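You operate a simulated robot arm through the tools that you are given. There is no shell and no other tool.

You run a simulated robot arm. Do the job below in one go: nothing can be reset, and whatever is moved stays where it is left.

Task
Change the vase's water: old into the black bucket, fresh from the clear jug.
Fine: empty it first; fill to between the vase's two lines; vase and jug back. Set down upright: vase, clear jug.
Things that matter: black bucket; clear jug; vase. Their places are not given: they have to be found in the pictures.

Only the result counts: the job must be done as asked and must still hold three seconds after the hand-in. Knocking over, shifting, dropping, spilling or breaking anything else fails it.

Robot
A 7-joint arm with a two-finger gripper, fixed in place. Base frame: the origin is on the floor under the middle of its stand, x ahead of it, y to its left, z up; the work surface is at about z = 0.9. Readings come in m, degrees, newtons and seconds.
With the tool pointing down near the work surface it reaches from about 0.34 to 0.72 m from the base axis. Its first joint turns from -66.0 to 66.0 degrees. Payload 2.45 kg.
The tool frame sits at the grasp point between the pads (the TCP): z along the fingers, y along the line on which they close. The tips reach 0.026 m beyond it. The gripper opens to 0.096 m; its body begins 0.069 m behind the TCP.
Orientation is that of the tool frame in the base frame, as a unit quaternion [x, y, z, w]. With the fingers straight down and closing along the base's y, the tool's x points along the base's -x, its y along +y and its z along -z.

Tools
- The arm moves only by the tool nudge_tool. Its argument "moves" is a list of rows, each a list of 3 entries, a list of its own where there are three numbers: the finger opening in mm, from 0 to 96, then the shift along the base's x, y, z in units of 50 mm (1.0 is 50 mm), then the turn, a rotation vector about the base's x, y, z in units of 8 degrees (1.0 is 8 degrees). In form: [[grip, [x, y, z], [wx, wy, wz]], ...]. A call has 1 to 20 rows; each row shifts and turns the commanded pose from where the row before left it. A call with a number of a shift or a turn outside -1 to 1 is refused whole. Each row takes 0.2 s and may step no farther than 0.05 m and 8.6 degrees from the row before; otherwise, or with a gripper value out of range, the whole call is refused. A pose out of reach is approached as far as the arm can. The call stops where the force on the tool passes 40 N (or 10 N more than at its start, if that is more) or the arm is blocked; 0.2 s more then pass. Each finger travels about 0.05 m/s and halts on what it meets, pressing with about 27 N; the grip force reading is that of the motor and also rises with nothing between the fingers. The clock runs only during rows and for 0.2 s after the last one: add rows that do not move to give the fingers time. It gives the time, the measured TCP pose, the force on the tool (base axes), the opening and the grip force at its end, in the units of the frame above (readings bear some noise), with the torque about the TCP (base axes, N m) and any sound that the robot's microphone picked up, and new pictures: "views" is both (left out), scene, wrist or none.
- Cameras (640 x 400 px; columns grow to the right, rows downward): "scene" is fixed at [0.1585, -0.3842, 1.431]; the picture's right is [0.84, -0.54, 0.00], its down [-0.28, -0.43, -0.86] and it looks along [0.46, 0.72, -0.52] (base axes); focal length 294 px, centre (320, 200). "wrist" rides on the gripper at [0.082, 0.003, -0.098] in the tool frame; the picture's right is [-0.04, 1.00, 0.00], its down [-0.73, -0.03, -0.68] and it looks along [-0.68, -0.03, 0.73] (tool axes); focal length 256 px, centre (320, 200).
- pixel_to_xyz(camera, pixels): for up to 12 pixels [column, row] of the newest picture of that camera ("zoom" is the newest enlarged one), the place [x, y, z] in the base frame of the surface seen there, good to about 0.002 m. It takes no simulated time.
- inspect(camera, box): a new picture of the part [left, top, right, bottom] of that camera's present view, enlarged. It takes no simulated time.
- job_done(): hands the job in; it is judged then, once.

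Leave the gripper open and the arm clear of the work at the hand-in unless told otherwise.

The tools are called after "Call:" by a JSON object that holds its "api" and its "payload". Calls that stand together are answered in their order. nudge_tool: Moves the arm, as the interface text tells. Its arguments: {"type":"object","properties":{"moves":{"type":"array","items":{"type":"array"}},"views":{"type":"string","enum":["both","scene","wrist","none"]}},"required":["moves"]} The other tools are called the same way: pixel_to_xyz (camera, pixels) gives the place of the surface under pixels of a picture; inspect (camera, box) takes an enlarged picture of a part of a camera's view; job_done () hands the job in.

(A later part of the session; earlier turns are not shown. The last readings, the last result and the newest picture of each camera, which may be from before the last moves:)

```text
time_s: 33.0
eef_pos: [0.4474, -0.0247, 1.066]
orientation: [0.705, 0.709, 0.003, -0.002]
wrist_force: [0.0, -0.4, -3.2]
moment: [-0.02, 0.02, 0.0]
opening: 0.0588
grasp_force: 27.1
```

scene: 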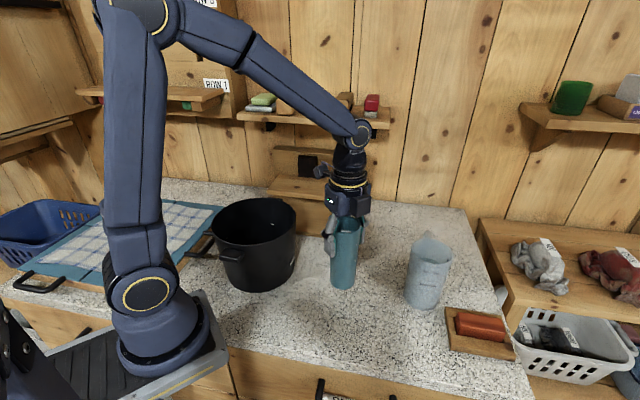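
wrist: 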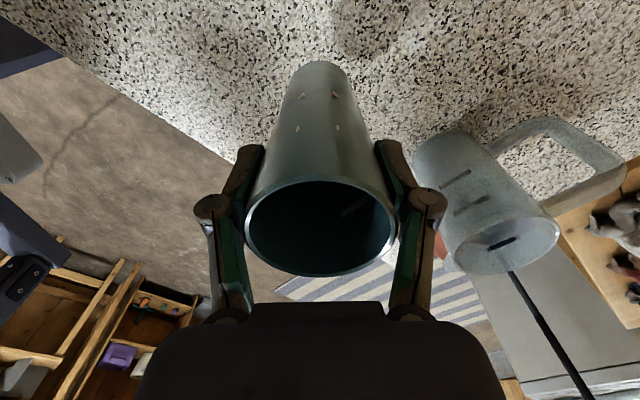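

The held load is about 3.2 N, so the vase is light. I'll lift it to z≈1.27 and carry it slowly to about (0.345, 0.21), above and just past the bucket's middle.

Call:
{"api": "nudge_tool", "payload": {"moves": [[40, [0, 0, 0.5], [0, 0, 0]], [40, [0, 0, 0.7], [0, 0, 0]], [40, [0, 0, 0.8], [0, 0, 0]], [40, [0, 0, 0.8], [0, 0, 0]], [40, [0, 0, 0.7], [0, 0, 0]], [40, [0, 0, 0.5], [0, 0, 0]], [40, [-0.1, 0.2, 0], [0, 0, 0]], [40, [-0.17, 0.39, 0], [0, 0, 0]], [40, [-0.2, 0.45, 0], [0, 0, 0]], [40, [-0.2, 0.45, 0], [0, 0, 0]], [40, [-0.2, 0.45, 0], [0, 0, 0]], [40, [-0.2, 0.45, 0], [0, 0, 0]], [40, [-0.2, 0.45, 0], [0, 0, 0]], [40, [-0.2, 0.45, 0], [0, 0, 0]], [40, [-0.2, 0.45, 0], [0, 0, 0]], [40, [-0.2, 0.45, 0], [0, 0, 0]], [40, [-0.17, 0.39, 0], [0, 0, 0]], [40, [-0.1, 0.2, 0], [0, 0, 0]], [40, [0, 0, 0], [0, 0, 0]]], "views": "both"}}

```text
time_s: 37.0
eef_pos: [0.3411, 0.2138, 1.2658]
orientation: [0.706, 0.708, 0.003, -0.002]
wrist_force: [1.1, 0.1, -3.9]
moment: [-0.02, 0.0, 0.01]
opening: 0.0588
grasp_force: 26.9
```

scene: 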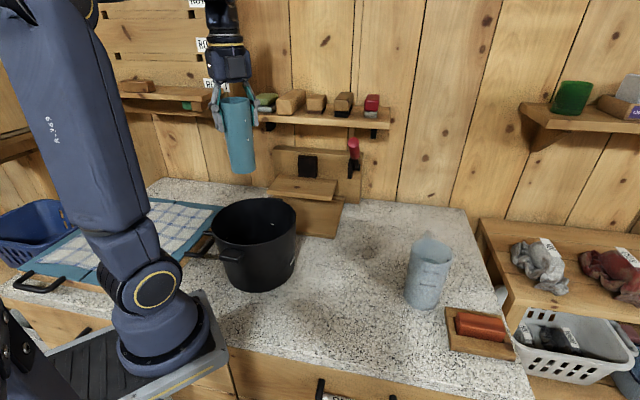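
wrist: 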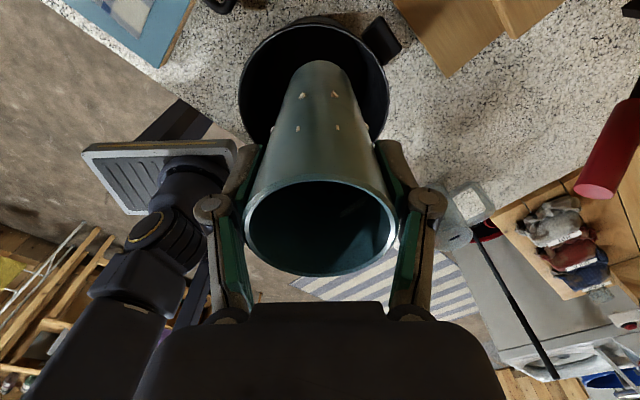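

The vase is held over the bucket. I'll start tilting about +x to about 56°, then look.

Call:
{"api": "nudge_tool", "payload": {"moves": [[40, [0, 0, 0], [0.5, 0, 0]], [40, [0, 0, 0], [0.8, 0, 0]], [40, [0, 0, 0], [0.8, 0, 0]], [40, [0, 0, 0], [0.8, 0, 0]], [40, [0, 0, 0], [0.8, 0, 0]], [40, [0, 0, 0], [0.8, 0, 0]], [40, [0, 0, 0], [0.8, 0, 0]], [40, [0, 0, 0], [0.8, 0, 0]], [40, [0, 0, 0], [0.5, 0, 0]], [40, [0, 0, 0], [0.4, 0, 0]], [40, [0, 0, 0], [0, 0, 0]]], "views": "both"}}

```text
time_s: 39.4
eef_pos: [0.3418, 0.2145, 1.2665]
orientation: [0.622, 0.624, 0.336, -0.333]
wrist_force: [-0.1, 0.3, -2.7]
moment: [-0.14, -0.01, 0.03]
opening: 0.0588
grasp_force: 27.7
```

scene: 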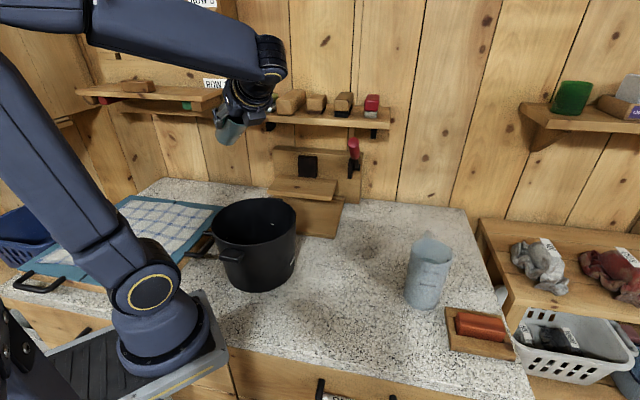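
wrist: 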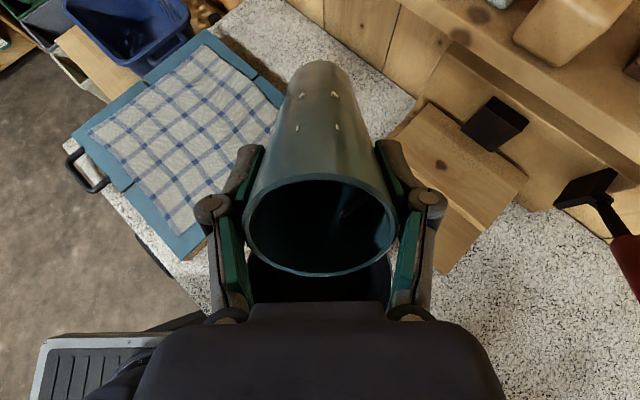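

At 56° the vase holds steady in the grip. I'll continue slowly to about 76°.

Call:
{"api": "nudge_tool", "payload": {"moves": [[40, [0, 0, 0], [0.4, 0, 0]], [40, [0, 0, 0], [0.3, 0, 0]], [40, [0, 0, 0], [0.3, 0, 0]], [40, [0, 0, 0], [0.3, 0, 0]], [40, [0, 0, 0], [0.3, 0, 0]], [40, [0, 0, 0], [0.3, 0, 0]], [40, [0, 0, 0], [0.3, 0, 0]], [40, [0, 0, 0], [0.3, 0, 0]], [40, [0, 0, 0], [0, 0, 0]], [40, [0, 0, 0], [0, 0, 0]]], "views": "both"}}

```text
time_s: 41.6
eef_pos: [0.3408, 0.2143, 1.2666]
orientation: [0.554, 0.557, 0.439, -0.436]
wrist_force: [-0.2, -0.1, -3.3]
moment: [-0.15, 0.01, 0.0]
opening: 0.0588
grasp_force: 27.4
```

scene: 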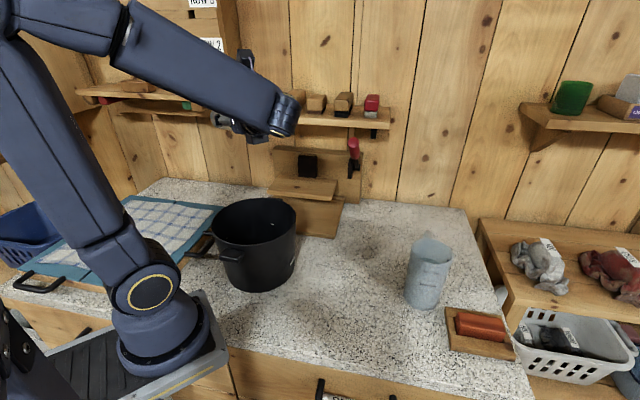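
wrist: 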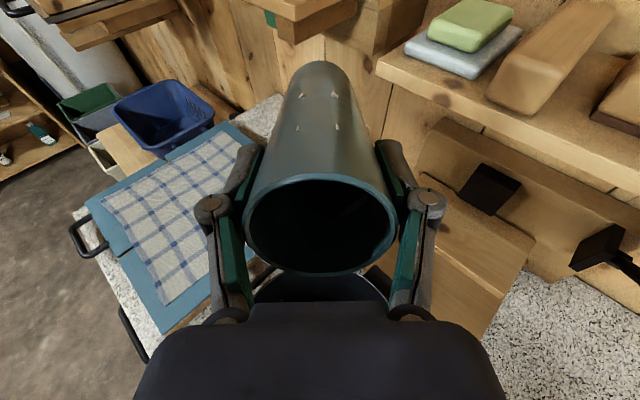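

The tilt is now 76° and the microphone has reported no sound. I'll go on slowly toward 100°.

Call:
{"api": "nudge_tool", "payload": {"moves": [[40, [0, 0, 0], [0.25, 0, 0]], [40, [0, 0, 0], [0.25, 0, 0]], [40, [0, 0, 0], [0.25, 0, 0]], [40, [0, 0, 0], [0.25, 0, 0]], [40, [0, 0, 0], [0.25, 0, 0]], [40, [0, 0, 0], [0.25, 0, 0]], [40, [0, 0, 0], [0, 0, 0]], [40, [0, 0, 0], [0, 0, 0]]], "views": "both"}}

```text
time_s: 43.4
eef_pos: [0.3406, 0.2132, 1.2656]
orientation: [0.506, 0.508, 0.495, -0.491]
wrist_force: [0.3, 0.2, -1.7]
moment: [-0.09, -0.02, -0.02]
opening: 0.0588
grasp_force: 26.6
```

scene: 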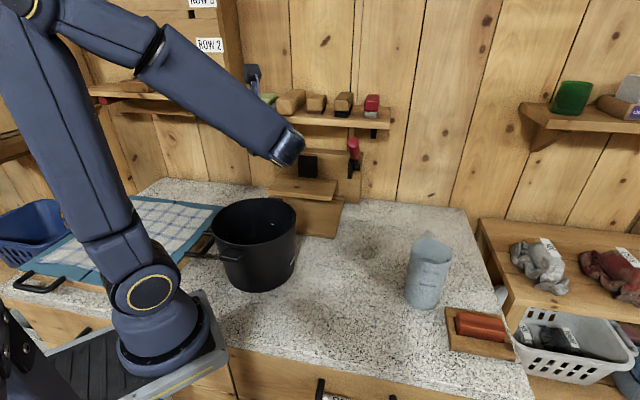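
wrist: 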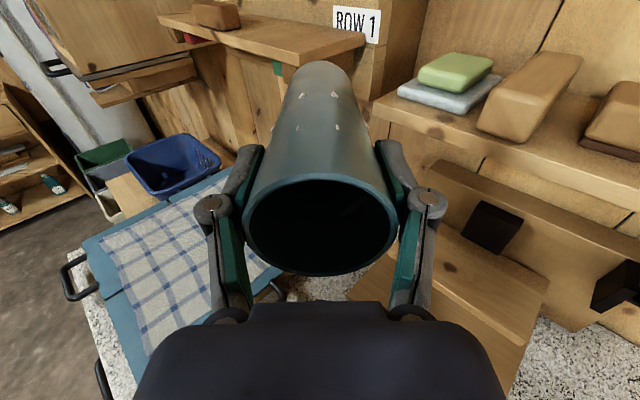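

The held load fell from about 3.3 N to 1.7 N, so most of the water has left. Before tilting more I'll check how far the shelves behind the vase's bottom are.

Call:
{"api": "pixel_to_xyz", "payload": {"camera": "wrist", "pixels": [[250, 55], [310, 70], [360, 40], [385, 105], [430, 120], [240, 40], [320, 65], [320, 5], [280, 100], [200, 30]]}}

Call:
{"api": "inspect", "payload": {"camera": "scene", "box": [170, 170, 360, 310]}}

```text
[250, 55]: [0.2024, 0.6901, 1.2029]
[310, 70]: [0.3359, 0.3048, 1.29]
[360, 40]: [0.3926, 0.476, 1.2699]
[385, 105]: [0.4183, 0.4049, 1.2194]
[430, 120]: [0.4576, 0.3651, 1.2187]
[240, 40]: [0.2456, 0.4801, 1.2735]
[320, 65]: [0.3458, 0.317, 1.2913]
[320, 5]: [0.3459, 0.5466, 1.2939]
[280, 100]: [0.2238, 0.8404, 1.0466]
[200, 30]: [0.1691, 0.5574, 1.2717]
```

```text
2.86 times, centred on (265, 240) of scene
```

zoom: 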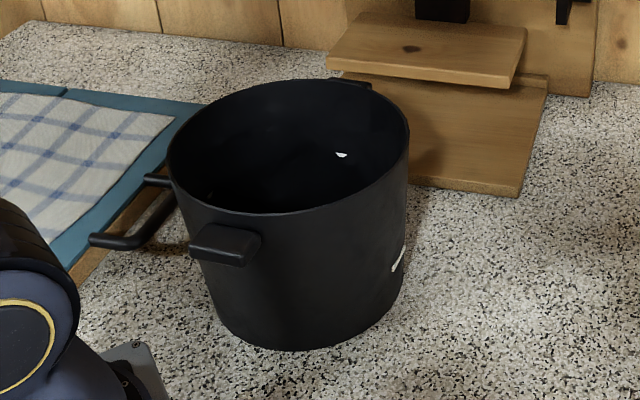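

The shelves are at least 0.1 m beyond the vase's bottom, and there is no water on the table. I'll continue to about 118° and hold there to drain fully.

Call:
{"api": "nudge_tool", "payload": {"moves": [[40, [0, 0, 0], [0.3, 0, 0]], [40, [0, 0, 0], [0.3, 0, 0]], [40, [0, 0, 0], [0.3, 0, 0]], [40, [0, 0, 0], [0.3, 0, 0]], [40, [0, 0, 0], [0.3, 0, 0]], [40, [0, 0, 0], [0.3, 0, 0]], [40, [0, 0, 0], [0.4, 0, 0]], [40, [0, 0, 0], [0.4, 0, 0]], [40, [0, 0, 0], [0.4, 0, 0]], [40, [0, 0, 0], [0.4, 0, 0]], [40, [0, 0, 0], [0.3, 0, 0]], [40, [0, 0, 0], [0, 0, 0]], [40, [0, 0, 0], [0, 0, 0]], [40, [0, 0, 0], [0, 0, 0]], [40, [0, 0, 0], [0, 0, 0]], [40, [0, 0, 0], [0, 0, 0]], [40, [0, 0, 0], [0, 0, 0]], [40, [0, 0, 0], [0, 0, 0]]], "views": "both"}}

```text
time_s: 47.2
eef_pos: [0.3412, 0.2135, 1.2658]
orientation: [0.363, 0.365, 0.607, -0.605]
wrist_force: [0.1, 0.6, -1.4]
moment: [-0.1, 0.01, -0.01]
opening: 0.0588
grasp_force: 26.4
```

scene: 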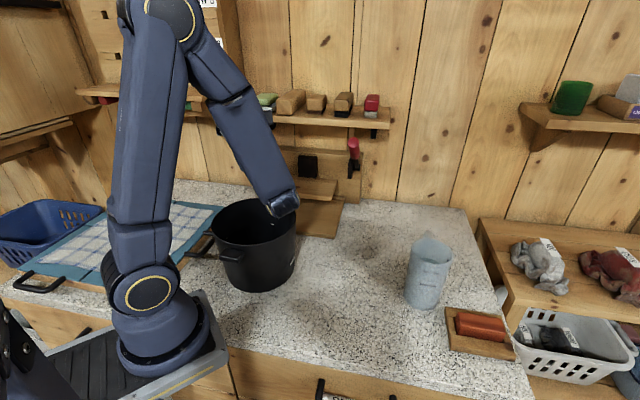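
wrist: 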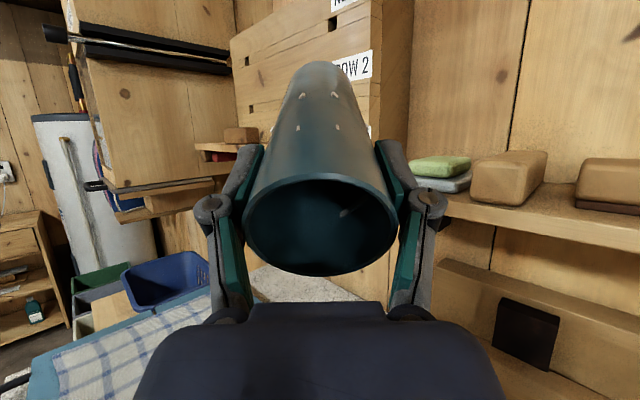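

The load is now about 1.5 N. I'll look into the mouth for leftover water while holding a little longer.

Call:
{"api": "nudge_tool", "payload": {"moves": [[40, [0, 0, 0], [0, 0, 0]], [40, [0, 0, 0], [0, 0, 0]], [40, [0, 0, 0], [0, 0, 0]], [40, [0, 0, 0], [0, 0, 0]], [40, [0, 0, 0], [0, 0, 0]], [40, [0, 0, 0], [0, 0, 0]], [40, [0, 0, 0], [0, 0, 0]], [40, [0, 0, 0], [0, 0, 0]]], "views": "none"}}

Call:
{"api": "inspect", "payload": {"camera": "wrist", "box": [225, 160, 415, 290]}}

Call:
{"api": "inspect", "payload": {"camera": "scene", "box": [170, 170, 360, 310]}}

```text
time_s: 49.0
eef_pos: [0.3414, 0.2138, 1.2662]
orientation: [0.363, 0.365, 0.608, -0.604]
wrist_force: [0.9, 0.2, -1.2]
moment: [-0.07, -0.03, -0.02]
opening: 0.0588
grasp_force: 27.1
```

```text
3.08 times, centred on (320, 225) of wrist
```

zoom: 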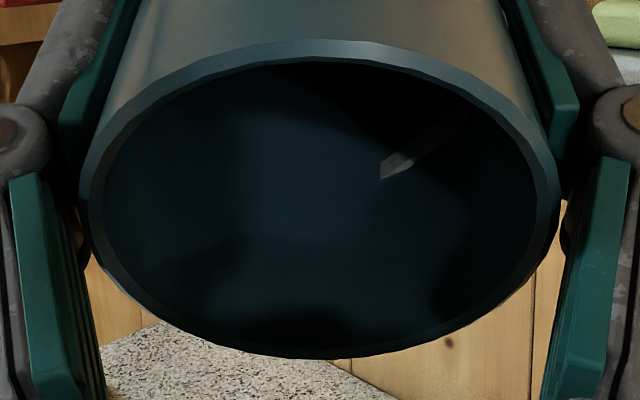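

```text
2.86 times, centred on (265, 240) of scene
```

zoom: 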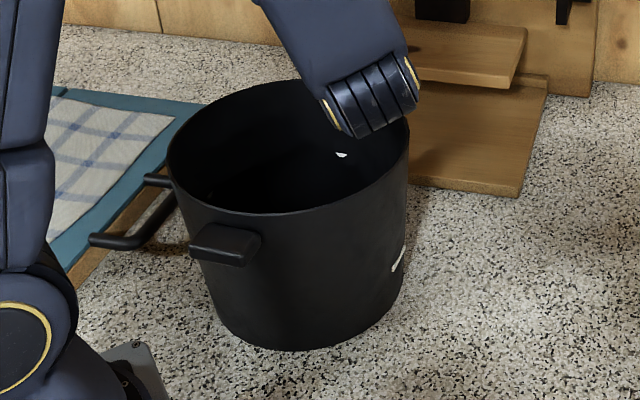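

The vase looks empty and the table around the bucket is dry. I'll tilt the vase back upright (-14.7 units).

Call:
{"api": "nudge_tool", "payload": {"moves": [[40, [0, 0, 0], [-0.7, 0, 0]], [40, [0, 0, 0], [-1, 0, 0]], [40, [0, 0, 0], [-1, 0, 0]], [40, [0, 0, 0], [-1, 0, 0]], [40, [0, 0, 0], [-1, 0, 0]], [40, [0, 0, 0], [-1, 0, 0]], [40, [0, 0, 0], [-1, 0, 0]], [40, [0, 0, 0], [-1, 0, 0]], [40, [0, 0, 0], [-1, 0, 0]], [40, [0, 0, 0], [-1, 0, 0]], [40, [0, 0, 0], [-1, 0, 0]], [40, [0, 0, 0], [-1, 0, 0]], [40, [0, 0, 0], [-1, 0, 0]], [40, [0, 0, 0], [-1, 0, 0]], [40, [0, 0, 0], [-1, 0, 0]], [40, [0, 0, 0], [0, 0, 0]], [40, [0, 0, 0], [0, 0, 0]]], "views": "both"}}

```text
time_s: 52.6
eef_pos: [0.3411, 0.214, 1.2663]
orientation: [0.705, 0.71, 0.003, -0.002]
wrist_force: [0.3, -0.8, -2.3]
moment: [-0.01, 0.02, 0.02]
opening: 0.0589
grasp_force: 27.7
```

scene: 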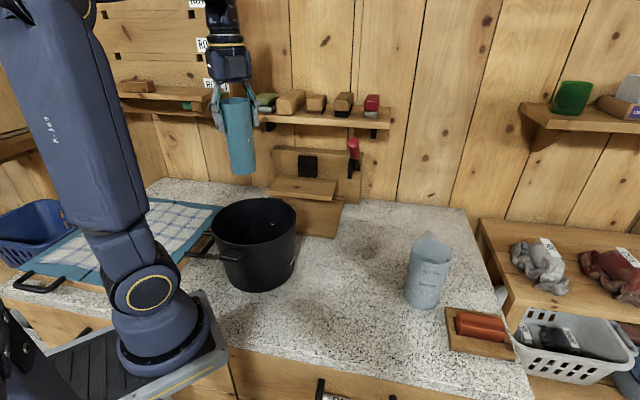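
wrist: 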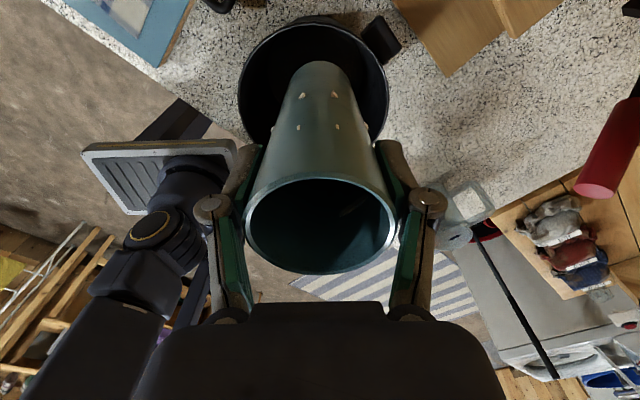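

The vase is upright again with the same grip. I'll carry it back over its original spot and lower it to just above the table.

Call:
{"api": "nudge_tool", "payload": {"moves": [[40, [0.304, -0.682, 0], [0, 0, 0]], [40, [0.304, -0.682, 0], [0, 0, 0]], [40, [0.304, -0.682, 0], [0, 0, 0]], [40, [0.304, -0.682, 0], [0, 0, 0]], [40, [0.304, -0.682, 0], [0, 0, 0]], [40, [0.304, -0.682, 0], [0, 0, 0]], [40, [0.304, -0.682, 0], [0, 0, 0]], [40, [0, 0, 0], [0, 0, 0]], [40, [0, 0, -0.8], [0, 0, 0]], [40, [0, 0, -0.8], [0, 0, 0]], [40, [0, 0, -0.8], [0, 0, 0]], [40, [0, 0, -0.8], [0, 0, 0]], [40, [0, 0, -0.8], [0, 0, 0]], [40, [0, 0, -0.6], [0, 0, 0]], [40, [0, 0, 0], [0, 0, 0]], [40, [0, 0, 0], [0, 0, 0]]], "views": "both"}}

```text
time_s: 56.0
eef_pos: [0.4469, -0.0244, 1.0361]
orientation: [0.705, 0.709, 0.003, -0.002]
wrist_force: [-0.4, 0.4, -2.3]
moment: [0.02, 0.01, -0.01]
opening: 0.059
grasp_force: 26.9
```

scene: 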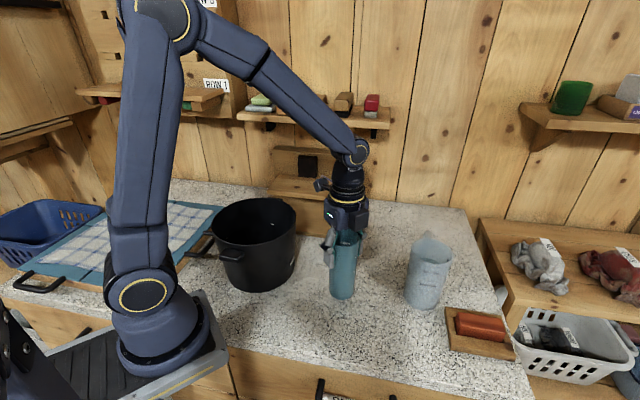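
wrist: 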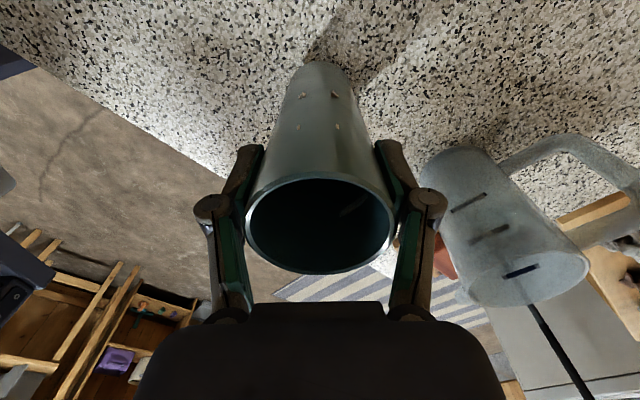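

The vase is about 2 cm above its spot. I'll lower it in 3 mm steps while watching the force.

Call:
{"api": "nudge_tool", "payload": {"moves": [[40, [0, 0, -0.08], [0, 0, 0]], [40, [0, 0, -0.08], [0, 0, 0]], [40, [0, 0, -0.08], [0, 0, 0]], [40, [0, 0, -0.06], [0, 0, 0]], [40, [0, 0, -0.04], [0, 0, 0]], [40, [0, 0, 0], [0, 0, 0]], [40, [0, 0, 0], [0, 0, 0]]], "views": "none"}}

```text
time_s: 57.6
eef_pos: [0.4476, -0.0244, 1.0201]
orientation: [0.705, 0.709, 0.004, -0.002]
wrist_force: [0.6, 0.1, -2.2]
moment: [-0.02, 0.01, -0.01]
opening: 0.0587
grasp_force: 26.7
```

There is no contact yet at z=1.0201. I'll lower a few millimetres more.

Call:
{"api": "nudge_tool", "payload": {"moves": [[40, [0, 0, -0.03], [0, 0, 0]], [40, [0, 0, -0.03], [0, 0, 0]], [40, [0, 0, 0], [0, 0, 0]], [40, [0, 0, 0], [0, 0, 0]]], "views": "none"}}

```text
time_s: 58.6
eef_pos: [0.448, -0.025, 1.0169]
orientation: [0.705, 0.709, 0.004, -0.002]
wrist_force: [-0.4, -2.8, 17.2]
moment: [-0.08, 0.29, 0.0]
opening: 0.0587
grasp_force: 27.0
```

The vase touches the table with about 17 N of push. I'll relax upward by 1 mm, then check.

Call:
{"api": "nudge_tool", "payload": {"moves": [[40, [0, 0, 0.02], [0, 0, 0]], [40, [0, 0, 0], [0, 0, 0]], [40, [0, 0, 0], [0, 0, 0]]], "views": "none"}}

```text
time_s: 59.4
eef_pos: [0.4469, -0.0256, 1.0177]
orientation: [0.705, 0.709, 0.003, -0.002]
wrist_force: [0.3, 0.8, -1.0]
moment: [0.01, -0.11, -0.03]
opening: 0.0587
grasp_force: 26.9
```

The vase rests almost fully on the table. I'll open the fingers.

Call:
{"api": "nudge_tool", "payload": {"moves": [[70, [0, 0, 0], [0, 0, 0]], [80, [0, 0, 0], [0, 0, 0]], [96, [0, 0, 0], [0, 0, 0]], [96, [0, 0, 0], [0, 0, 0]], [96, [0, 0, 0], [0, 0, 0]]], "views": "both"}}

```text
time_s: 60.6
eef_pos: [0.4478, -0.0257, 1.0165]
orientation: [0.705, 0.709, 0.003, -0.002]
wrist_force: [0.7, -0.4, -0.7]
moment: [0.01, -0.04, -0.01]
opening: 0.096
grasp_force: 0.0
```

scene: 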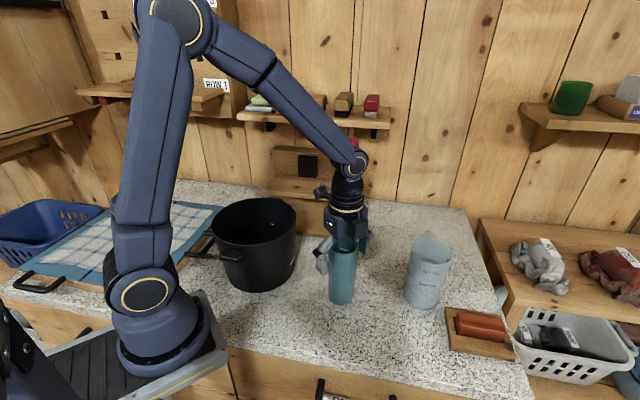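
wrist: 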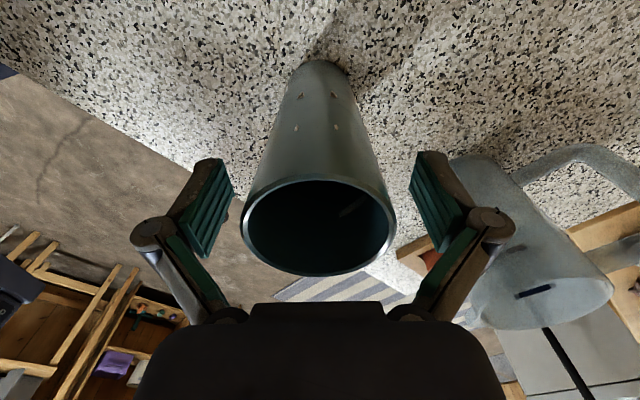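

The vase stands upright. I'll rise straight up, then tilt by 44° for a straight-down look at the empty vase and its position.

Call:
{"api": "nudge_tool", "payload": {"moves": [[96, [0, 0, 0.5], [0, 0, 0]], [96, [0, 0, 0.8], [0, 0, 0]], [96, [0, 0, 0.8], [0, 0, 0]], [96, [0, 0, 0.8], [0, 0, 0]], [96, [0, 0, 0.8], [0, 0, 0]], [96, [0, 0, 0], [1, 0, 0]], [96, [0, 0, 0], [1, 0, 0]], [96, [0, 0, 0], [1, 0, 0]], [96, [0, 0, 0], [1, 0, 0]], [96, [0, 0, 0], [1, 0, 0]], [96, [0, 0, 0], [0.5, 0, 0]], [96, [0, 0, 0], [0, 0, 0]]], "views": "both"}}

Call:
{"api": "inspect", "payload": {"camera": "wrist", "box": [240, 120, 400, 260]}}

Call:
{"api": "inspect", "payload": {"camera": "scene", "box": [318, 228, 366, 310]}}

```text
time_s: 63.2
eef_pos: [0.4464, -0.0252, 1.201]
orientation: [0.653, 0.656, 0.269, -0.266]
wrist_force: [-0.2, -0.7, 0.0]
moment: [-0.01, 0.0, 0.0]
opening: 0.0957
grasp_force: 0.1
```

scene: 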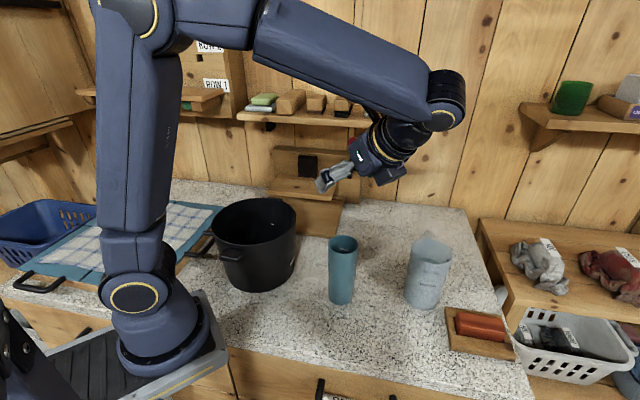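
wrist: 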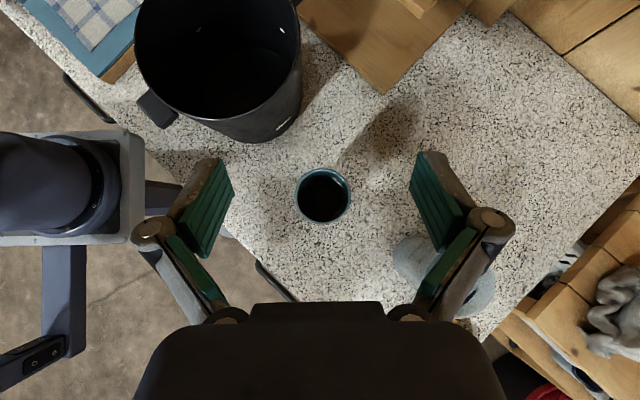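

```text
2.86 times, centred on (320, 190) of wrist
```

zoom: 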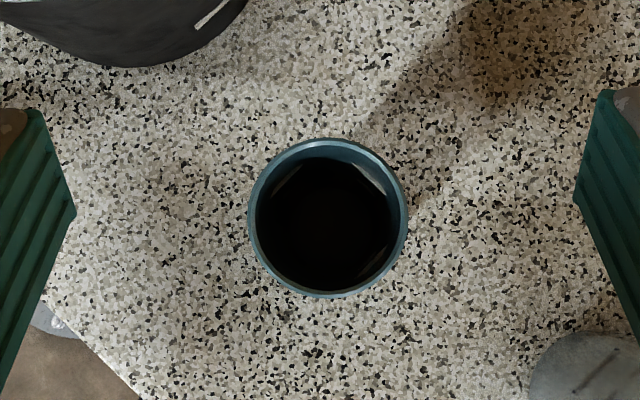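

```text
4.88 times, centred on (342, 269) of scene
```

zoom: 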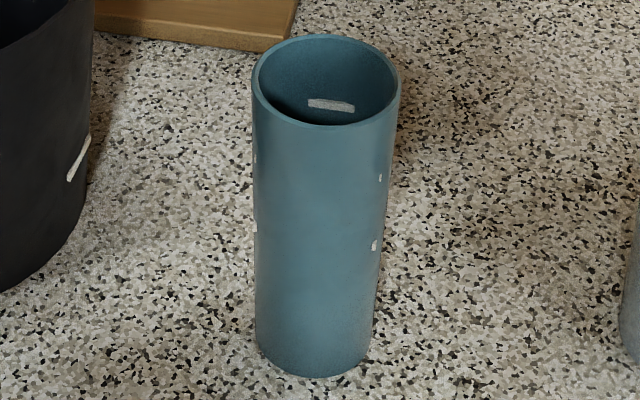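

The vase looks the same as before. I'll zoom tightly into it for comparison and check its position.

Call:
{"api": "inspect", "payload": {"camera": "wrist", "box": [290, 162, 355, 227]}}

Call:
{"api": "pixel_to_xyz", "payload": {"camera": "wrist", "pixels": [[295.5, 195], [350, 195], [323, 169], [323, 222], [304, 176], [342, 176], [304, 214], [342, 214], [323, 195], [310, 195], [335, 195], [323, 205]]}}

```text
6.15 times, centred on (322, 194) of wrist
```

zoom: 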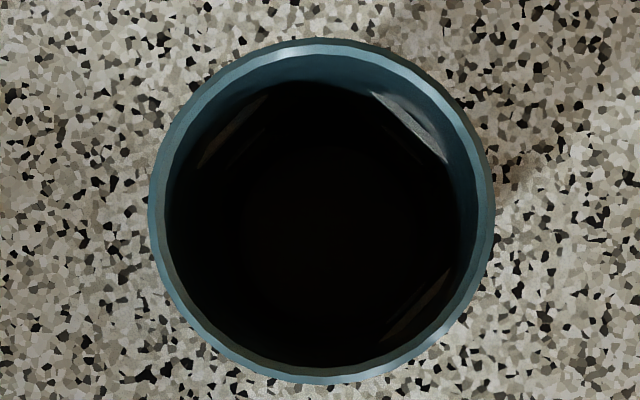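

```text
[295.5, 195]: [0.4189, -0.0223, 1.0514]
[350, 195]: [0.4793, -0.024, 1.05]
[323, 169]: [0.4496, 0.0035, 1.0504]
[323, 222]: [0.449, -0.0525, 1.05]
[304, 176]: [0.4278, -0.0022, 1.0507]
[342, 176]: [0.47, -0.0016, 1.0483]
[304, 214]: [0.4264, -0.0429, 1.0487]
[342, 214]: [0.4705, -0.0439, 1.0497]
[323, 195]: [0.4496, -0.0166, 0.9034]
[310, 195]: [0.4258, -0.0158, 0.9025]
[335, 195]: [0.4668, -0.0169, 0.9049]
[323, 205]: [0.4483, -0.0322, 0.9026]
```

The vase stands at (0.449, -0.0245), within 2 mm of its original spot. The lower dashes now show faintly inside, which fits it being empty. I'll straighten the tool, go over the jug at (0.600, -0.124), and yaw to -135° so the pads close across the spout–handle line.

Call:
{"api": "nudge_tool", "payload": {"moves": [[96, [0, 0, 0], [-1, 0, 0]], [96, [0, 0, 0], [-1, 0, 0]], [96, [0, 0, 0], [-1, 0, 0]], [96, [0, 0, 0], [-1, 0, 0]], [96, [0, 0, 0], [-1, 0, 0]], [96, [0, 0, 0], [-0.5, 0, 0]], [96, [0.7, -0.45, 0], [0, 0, -1]], [96, [0.7, -0.45, 0], [0, 0, -1]], [96, [0.7, -0.45, 0], [0, 0, -1]], [96, [0.7, -0.45, 0], [0, 0, -1]], [96, [0.27, -0.18, 0], [0, 0, -1]], [96, [0, 0, 0], [0, 0, -0.62]], [96, [0, 0, 0], [0, 0, 0]]], "views": "both"}}

```text
time_s: 66.0
eef_pos: [0.6008, -0.1241, 1.2022]
orientation: [0.923, 0.385, 0.004, 0.0]
wrist_force: [0.0, 0.2, 0.4]
moment: [0.01, 0.02, 0.02]
opening: 0.0961
grasp_force: 0.1
```

scene: 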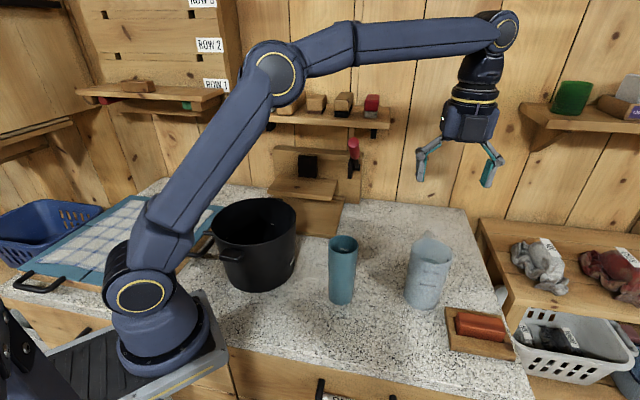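
wrist: 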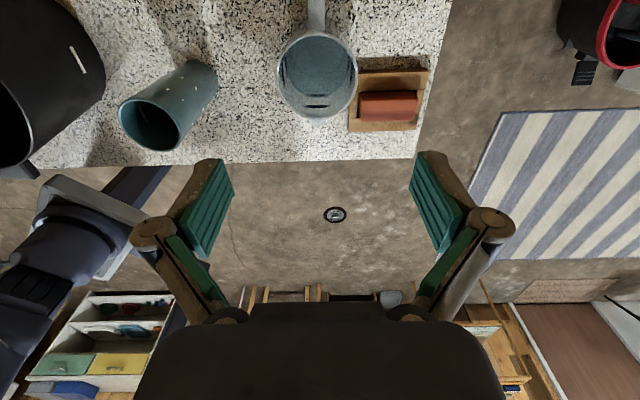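

The jug is now seen with its handle at the top (316,10) and its spout at the bottom. I'll zoom in and measure it.

Call:
{"api": "inspect", "payload": {"camera": "wrist", "box": [255, 0, 435, 140]}}

Call:
{"api": "pixel_to_xyz", "payload": {"camera": "wrist", "pixels": [[276, 72], [358, 72], [317, 32], [317, 118], [288, 45], [346, 45], [288, 102], [346, 102], [317, 80], [317, 20], [312, 5], [322, 5]]}}

```text
2.86 times, centred on (345, 70) of wrist
```

zoom: 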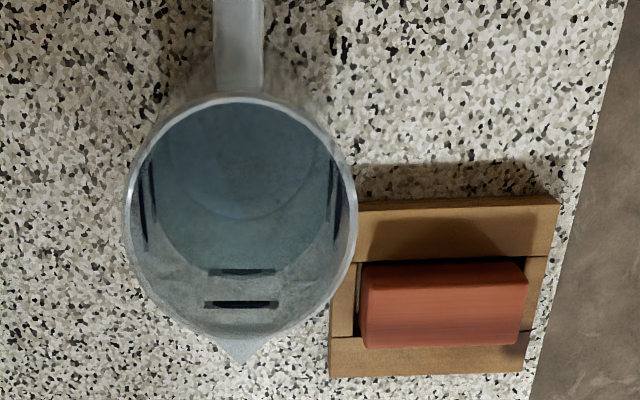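

```text
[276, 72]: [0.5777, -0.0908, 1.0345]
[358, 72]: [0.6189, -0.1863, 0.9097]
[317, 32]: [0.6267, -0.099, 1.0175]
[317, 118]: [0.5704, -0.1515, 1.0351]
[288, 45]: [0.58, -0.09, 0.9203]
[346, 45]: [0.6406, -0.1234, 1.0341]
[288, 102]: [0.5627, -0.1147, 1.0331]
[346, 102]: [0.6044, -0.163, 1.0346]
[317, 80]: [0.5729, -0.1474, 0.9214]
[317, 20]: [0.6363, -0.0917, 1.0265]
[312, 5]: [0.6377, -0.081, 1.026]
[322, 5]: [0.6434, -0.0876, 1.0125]
```

The handle–spout line matches the tool's plane, and the jug's centre (0.600, -0.124) lies under the TCP. I'll check the height and closeness of the brick tray near the right finger's path.

Call:
{"api": "pixel_to_xyz", "payload": {"camera": "zoom", "pixels": [[370, 270], [440, 280], [365, 340], [345, 290], [345, 360], [380, 210], [440, 215], [530, 270], [238, 360], [238, 352], [355, 215], [245, 60]]}}

Call:
{"api": "pixel_to_xyz", "payload": {"camera": "zoom", "pixels": [[225, 10], [262, 10], [240, 30], [215, 85], [262, 85], [240, 90], [238, 270], [240, 303], [240, 180], [240, 230], [180, 200], [300, 200]]}}

```text
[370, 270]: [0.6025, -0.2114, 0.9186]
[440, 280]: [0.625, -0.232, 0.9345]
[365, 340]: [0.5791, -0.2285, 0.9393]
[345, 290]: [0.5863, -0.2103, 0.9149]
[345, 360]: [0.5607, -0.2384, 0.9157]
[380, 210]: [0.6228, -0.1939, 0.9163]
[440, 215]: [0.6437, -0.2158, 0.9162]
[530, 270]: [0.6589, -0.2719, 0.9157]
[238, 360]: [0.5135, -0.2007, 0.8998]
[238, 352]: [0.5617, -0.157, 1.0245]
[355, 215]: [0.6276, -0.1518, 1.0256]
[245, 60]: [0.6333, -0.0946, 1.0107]
```

```text
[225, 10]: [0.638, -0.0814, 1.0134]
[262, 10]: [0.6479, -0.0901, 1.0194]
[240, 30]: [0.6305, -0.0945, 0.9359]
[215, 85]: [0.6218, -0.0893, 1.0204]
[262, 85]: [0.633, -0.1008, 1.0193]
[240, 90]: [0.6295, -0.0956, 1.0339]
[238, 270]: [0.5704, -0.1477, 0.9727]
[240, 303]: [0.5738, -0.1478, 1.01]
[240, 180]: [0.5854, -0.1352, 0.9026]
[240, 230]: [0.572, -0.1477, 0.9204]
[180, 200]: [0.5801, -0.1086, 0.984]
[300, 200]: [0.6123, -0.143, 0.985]
```

The brick top is at z≈0.939, so the fingertips will stay clear of it. The jug's water lies at its lower dash (z≈0.973, about 0.30 L). The spout channel is at z≈1.024, about 0.052 m out from the centre, at azimuth about 221.5°. Before gripping I'll test the pouring posture above the vase with the empty hand, tilting toward azimuth 41.5° so the jug stays away from the bucket.

Call:
{"api": "nudge_tool", "payload": {"moves": [[96, [-0.55, 0.72, 0.1], [0, 0, -0.44]], [96, [-0.55, 0.72, 0.1], [0, 0, 0]], [96, [-0.55, 0.72, 0.1], [0, 0, 0]], [96, [-0.55, 0.72, 0.1], [0, 0, 0]], [96, [0, 0, 0], [0.663, -0.749, 0]], [96, [0, 0, 0], [0.663, -0.749, 0]], [96, [0, 0, 0], [0.663, -0.749, 0]], [96, [0, 0, 0], [0.663, -0.749, 0]], [96, [0, 0, 0], [0.663, -0.749, 0]], [96, [0, 0, 0], [0.663, -0.749, 0]], [96, [0, 0, 0], [0.663, -0.749, 0]], [96, [0, 0, 0], [0.663, -0.749, 0]], [96, [0, 0, 0], [0.5, -0.56, 0]], [96, [0, 0, 0], [0, 0, 0]]], "views": "both"}}

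```text
time_s: 69.0
eef_pos: [0.4905, 0.0192, 1.223]
orientation: [0.763, 0.291, 0.54, -0.202]
wrist_force: [-0.1, 0.2, 0.6]
moment: [-0.01, 0.01, 0.01]
opening: 0.0959
grasp_force: 0.2
```

scene: 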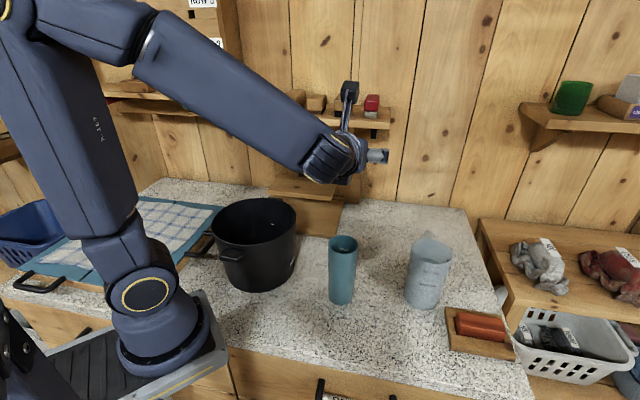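
wrist: 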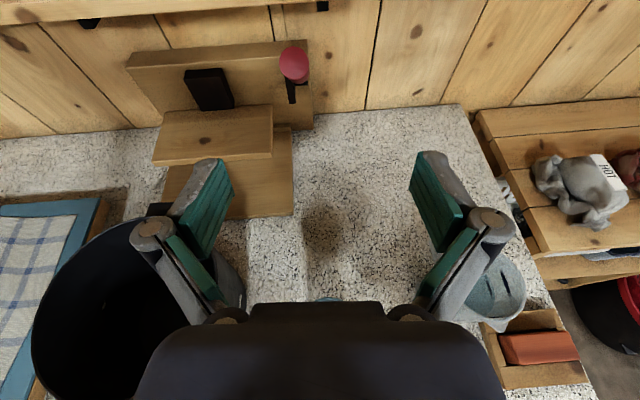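

The posture reaches 70° of tilt at azimuth 41°. I'll lower it 10 cm to the height used for the real pour, with the palm still about 5 cm above the vase rim.

Call:
{"api": "nudge_tool", "payload": {"moves": [[96, [0, 0, -0.6], [0, 0, 0]], [96, [0, 0, -0.6], [0, 0, 0]], [96, [0, 0, -0.6], [0, 0, 0]], [96, [0, 0, -0.2], [0, 0, 0]], [96, [0, 0, 0], [0, 0, 0]]], "views": "both"}}

Call:
{"api": "inspect", "payload": {"camera": "scene", "box": [270, 140, 420, 310]}}

```text
time_s: 70.2
eef_pos: [0.4907, 0.0208, 1.1221]
orientation: [0.764, 0.291, 0.54, -0.202]
wrist_force: [-0.3, -0.8, -0.2]
moment: [-0.04, -0.02, 0.02]
opening: 0.0961
grasp_force: 0.2
```

scene: 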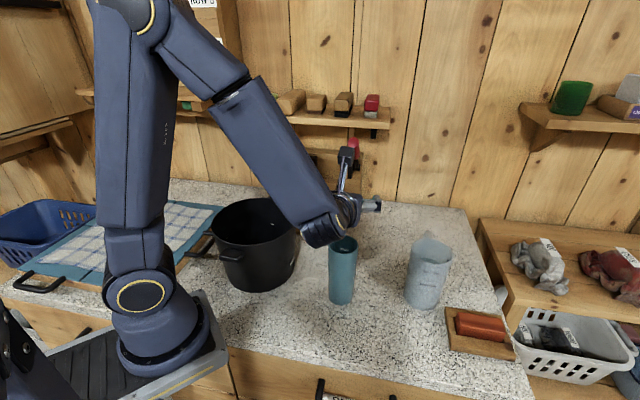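
wrist: 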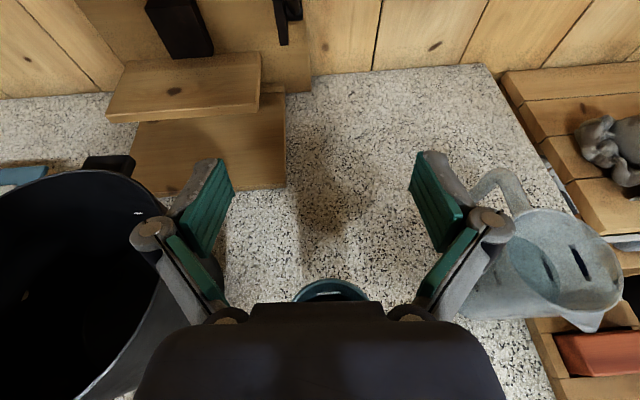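

```text
2.35 times, centred on (345, 225) of scene
```

zoom: 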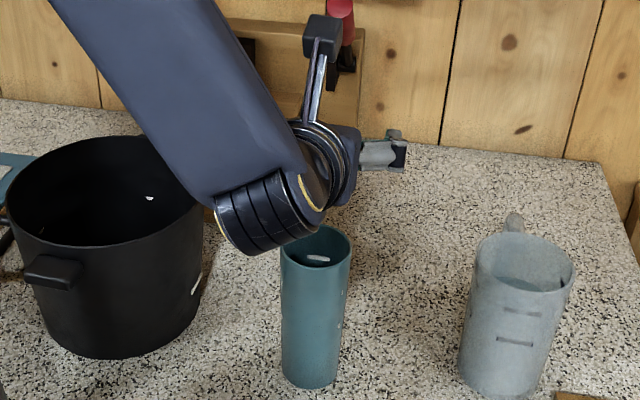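

The pouring posture works low over the vase, and the scene camera still sees the vase's mouth. I'll go back up, straighten the tool and return above the jug.

Call:
{"api": "nudge_tool", "payload": {"moves": [[96, [0, 0, 0.8], [0, 0, 0]], [96, [0, 0, 0.8], [0, 0, 0]], [96, [0, 0, 0.4], [-0.5, 0.56, 0]], [96, [0, 0, 0], [-0.663, 0.749, 0]], [96, [0, 0, 0], [-0.663, 0.749, 0]], [96, [0, 0, 0], [-0.663, 0.749, 0]], [96, [0, 0, 0], [-0.663, 0.749, 0]], [96, [0, 0, 0], [-0.663, 0.749, 0]], [96, [0, 0, 0], [-0.663, 0.749, 0]], [96, [0, 0, 0], [-0.663, 0.749, 0]], [96, [0, 0, 0], [-0.663, 0.749, 0]], [96, [0.55, -0.72, -0.1], [0, 0, 0]], [96, [0.55, -0.72, -0.1], [0, 0, 0]], [96, [0.55, -0.72, -0.1], [0, 0, 0]], [96, [0.52, -0.7, -0.1], [0, 0, 0]], [96, [0, 0, 0], [0, 0, 0]]], "views": "both"}}

Call:
{"api": "inspect", "payload": {"camera": "wrist", "box": [255, 0, 435, 140]}}

```text
time_s: 73.6
eef_pos: [0.6001, -0.1234, 1.2026]
orientation: [0.934, 0.357, 0.003, -0.001]
wrist_force: [-0.3, 1.1, 0.0]
moment: [0.02, -0.03, -0.02]
opening: 0.0959
grasp_force: 0.0
```

scene: 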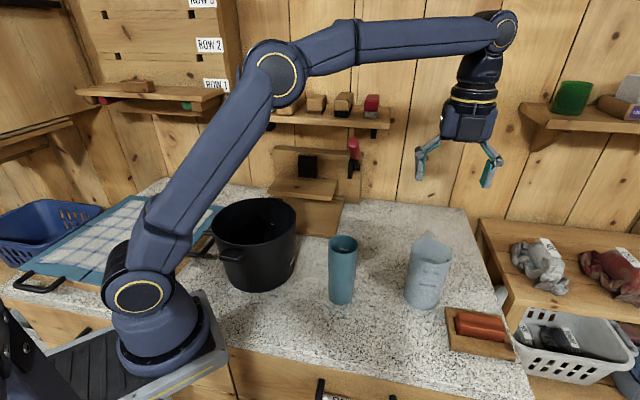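
wrist: 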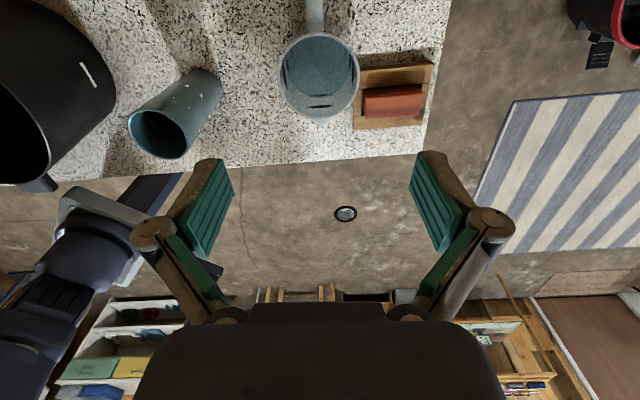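

```text
2.86 times, centred on (345, 70) of wrist
```

zoom: 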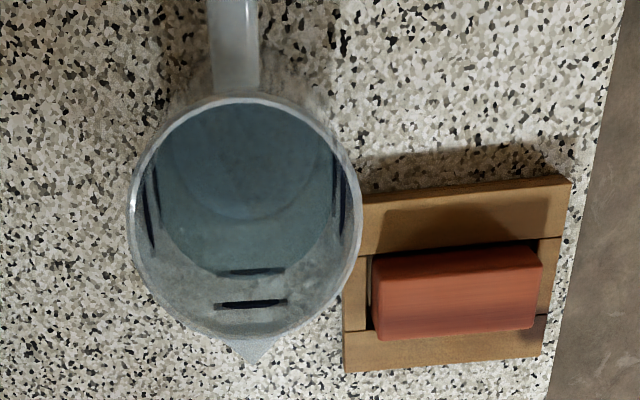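

The jug is lined up, with only about 1.4 mm of sideways offset, which I'll correct. I'll descend to z≈1.065, with the tips just above the jug's rim, and check the clearance on both sides.

Call:
{"api": "nudge_tool", "payload": {"moves": [[96, [-0.018, 0.02, -0.6], [0, 0, 0]], [96, [0, 0, -0.6], [0, 0, 0]], [96, [0, 0, -0.6], [0, 0, 0]], [96, [0, 0, -0.6], [0, 0, 0]], [96, [0, 0, -0.35], [0, 0, 0]], [96, [0, 0, 0], [0, 0, 0]]], "views": "both"}}

Call:
{"api": "inspect", "payload": {"camera": "wrist", "box": [180, 80, 480, 280]}}

```text
time_s: 75.0
eef_pos: [0.5996, -0.1213, 1.0651]
orientation: [0.934, 0.358, 0.003, -0.001]
wrist_force: [1.2, -0.4, 0.3]
moment: [0.03, 0.02, -0.02]
opening: 0.0961
grasp_force: 0.0
```

scene: 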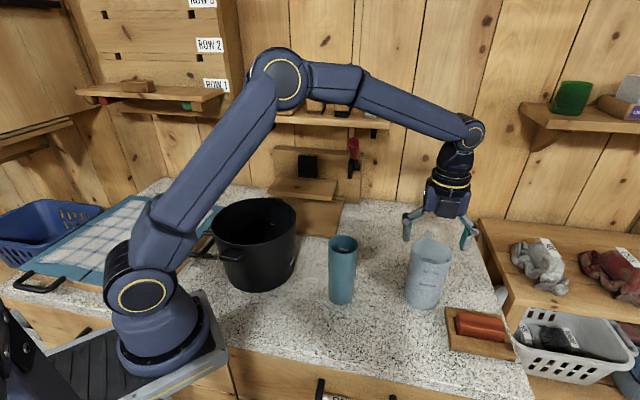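
wrist: 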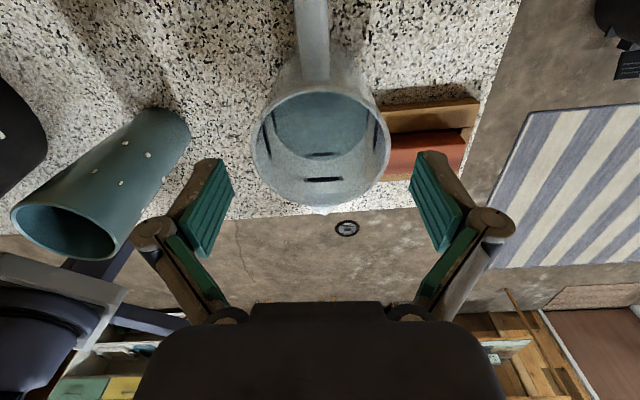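

```text
2.00 times, centred on (330, 180) of wrist
```

zoom: 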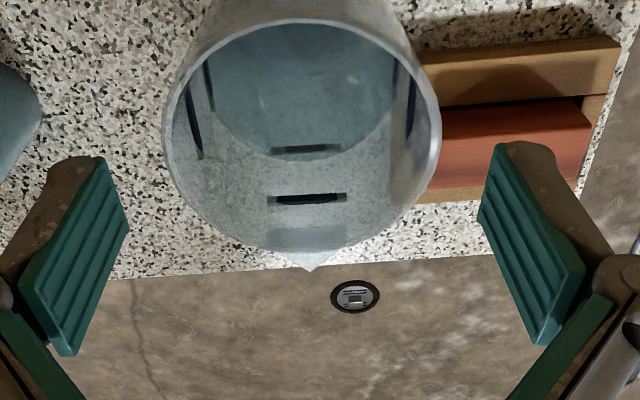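

The rim is centred (columns 251 to 390) with room on both sides. I'll descend 7.5 cm to z≈0.990 in small steps.

Call:
{"api": "nudge_tool", "payload": {"moves": [[96, [0, 0, -0.2], [0, 0, 0]], [96, [0, 0, -0.25], [0, 0, 0]], [96, [0, 0, -0.25], [0, 0, 0]], [96, [0, 0, -0.25], [0, 0, 0]], [96, [0, 0, -0.25], [0, 0, 0]], [96, [0, 0, -0.2], [0, 0, 0]], [96, [0, 0, -0.1], [0, 0, 0]], [96, [0, 0, 0], [0, 0, 0]]], "views": "both"}}

```text
time_s: 76.8
eef_pos: [0.5982, -0.1222, 0.9888]
orientation: [0.934, 0.357, 0.003, -0.001]
wrist_force: [0.0, -0.3, 0.5]
moment: [0.01, -0.02, 0.0]
opening: 0.0962
grasp_force: 0.0
```

scene: 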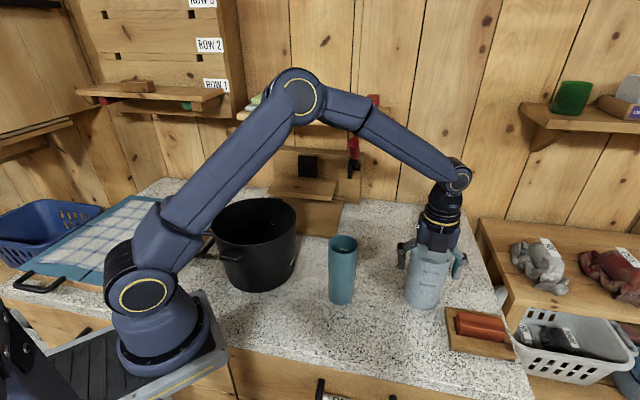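
wrist: 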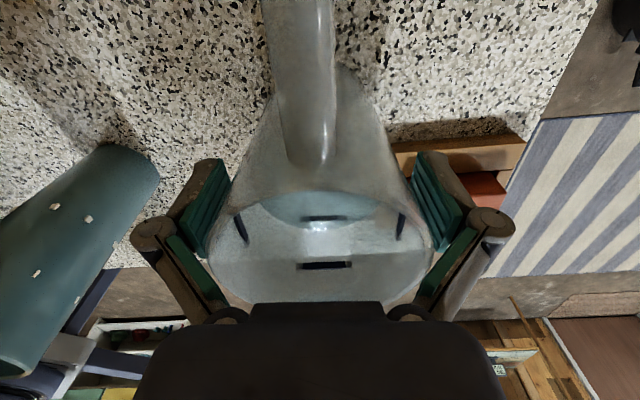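

The pads straddle the jug and nothing is touching. I'll close the fingers.

Call:
{"api": "nudge_tool", "payload": {"moves": [[60, [0, 0, 0], [0, 0, 0]], [60, [0, 0, 0], [0, 0, 0]], [60, [0, 0, 0], [0, 0, 0]], [60, [0, 0, 0], [0, 0, 0]], [60, [0, 0, 0], [0, 0, 0]]], "views": "both"}}

```text
time_s: 78.0
eef_pos: [0.5995, -0.1218, 0.9916]
orientation: [0.934, 0.358, 0.005, 0.0]
wrist_force: [-3.6, 3.1, 29.0]
moment: [-0.1, 0.16, 0.04]
opening: 0.0873
grasp_force: 27.1
```

scene: 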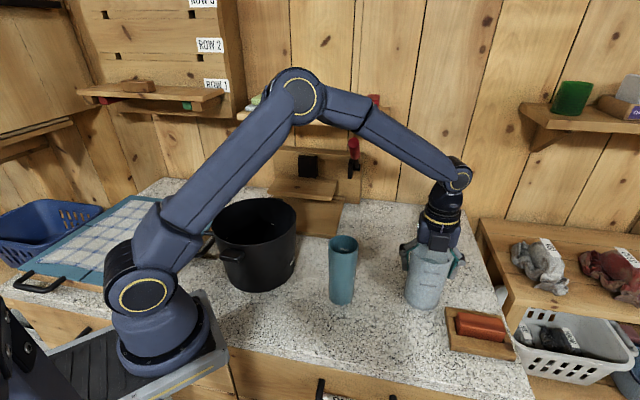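
wrist: 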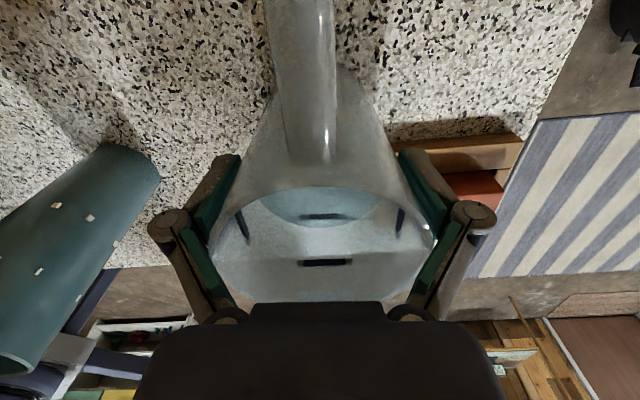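

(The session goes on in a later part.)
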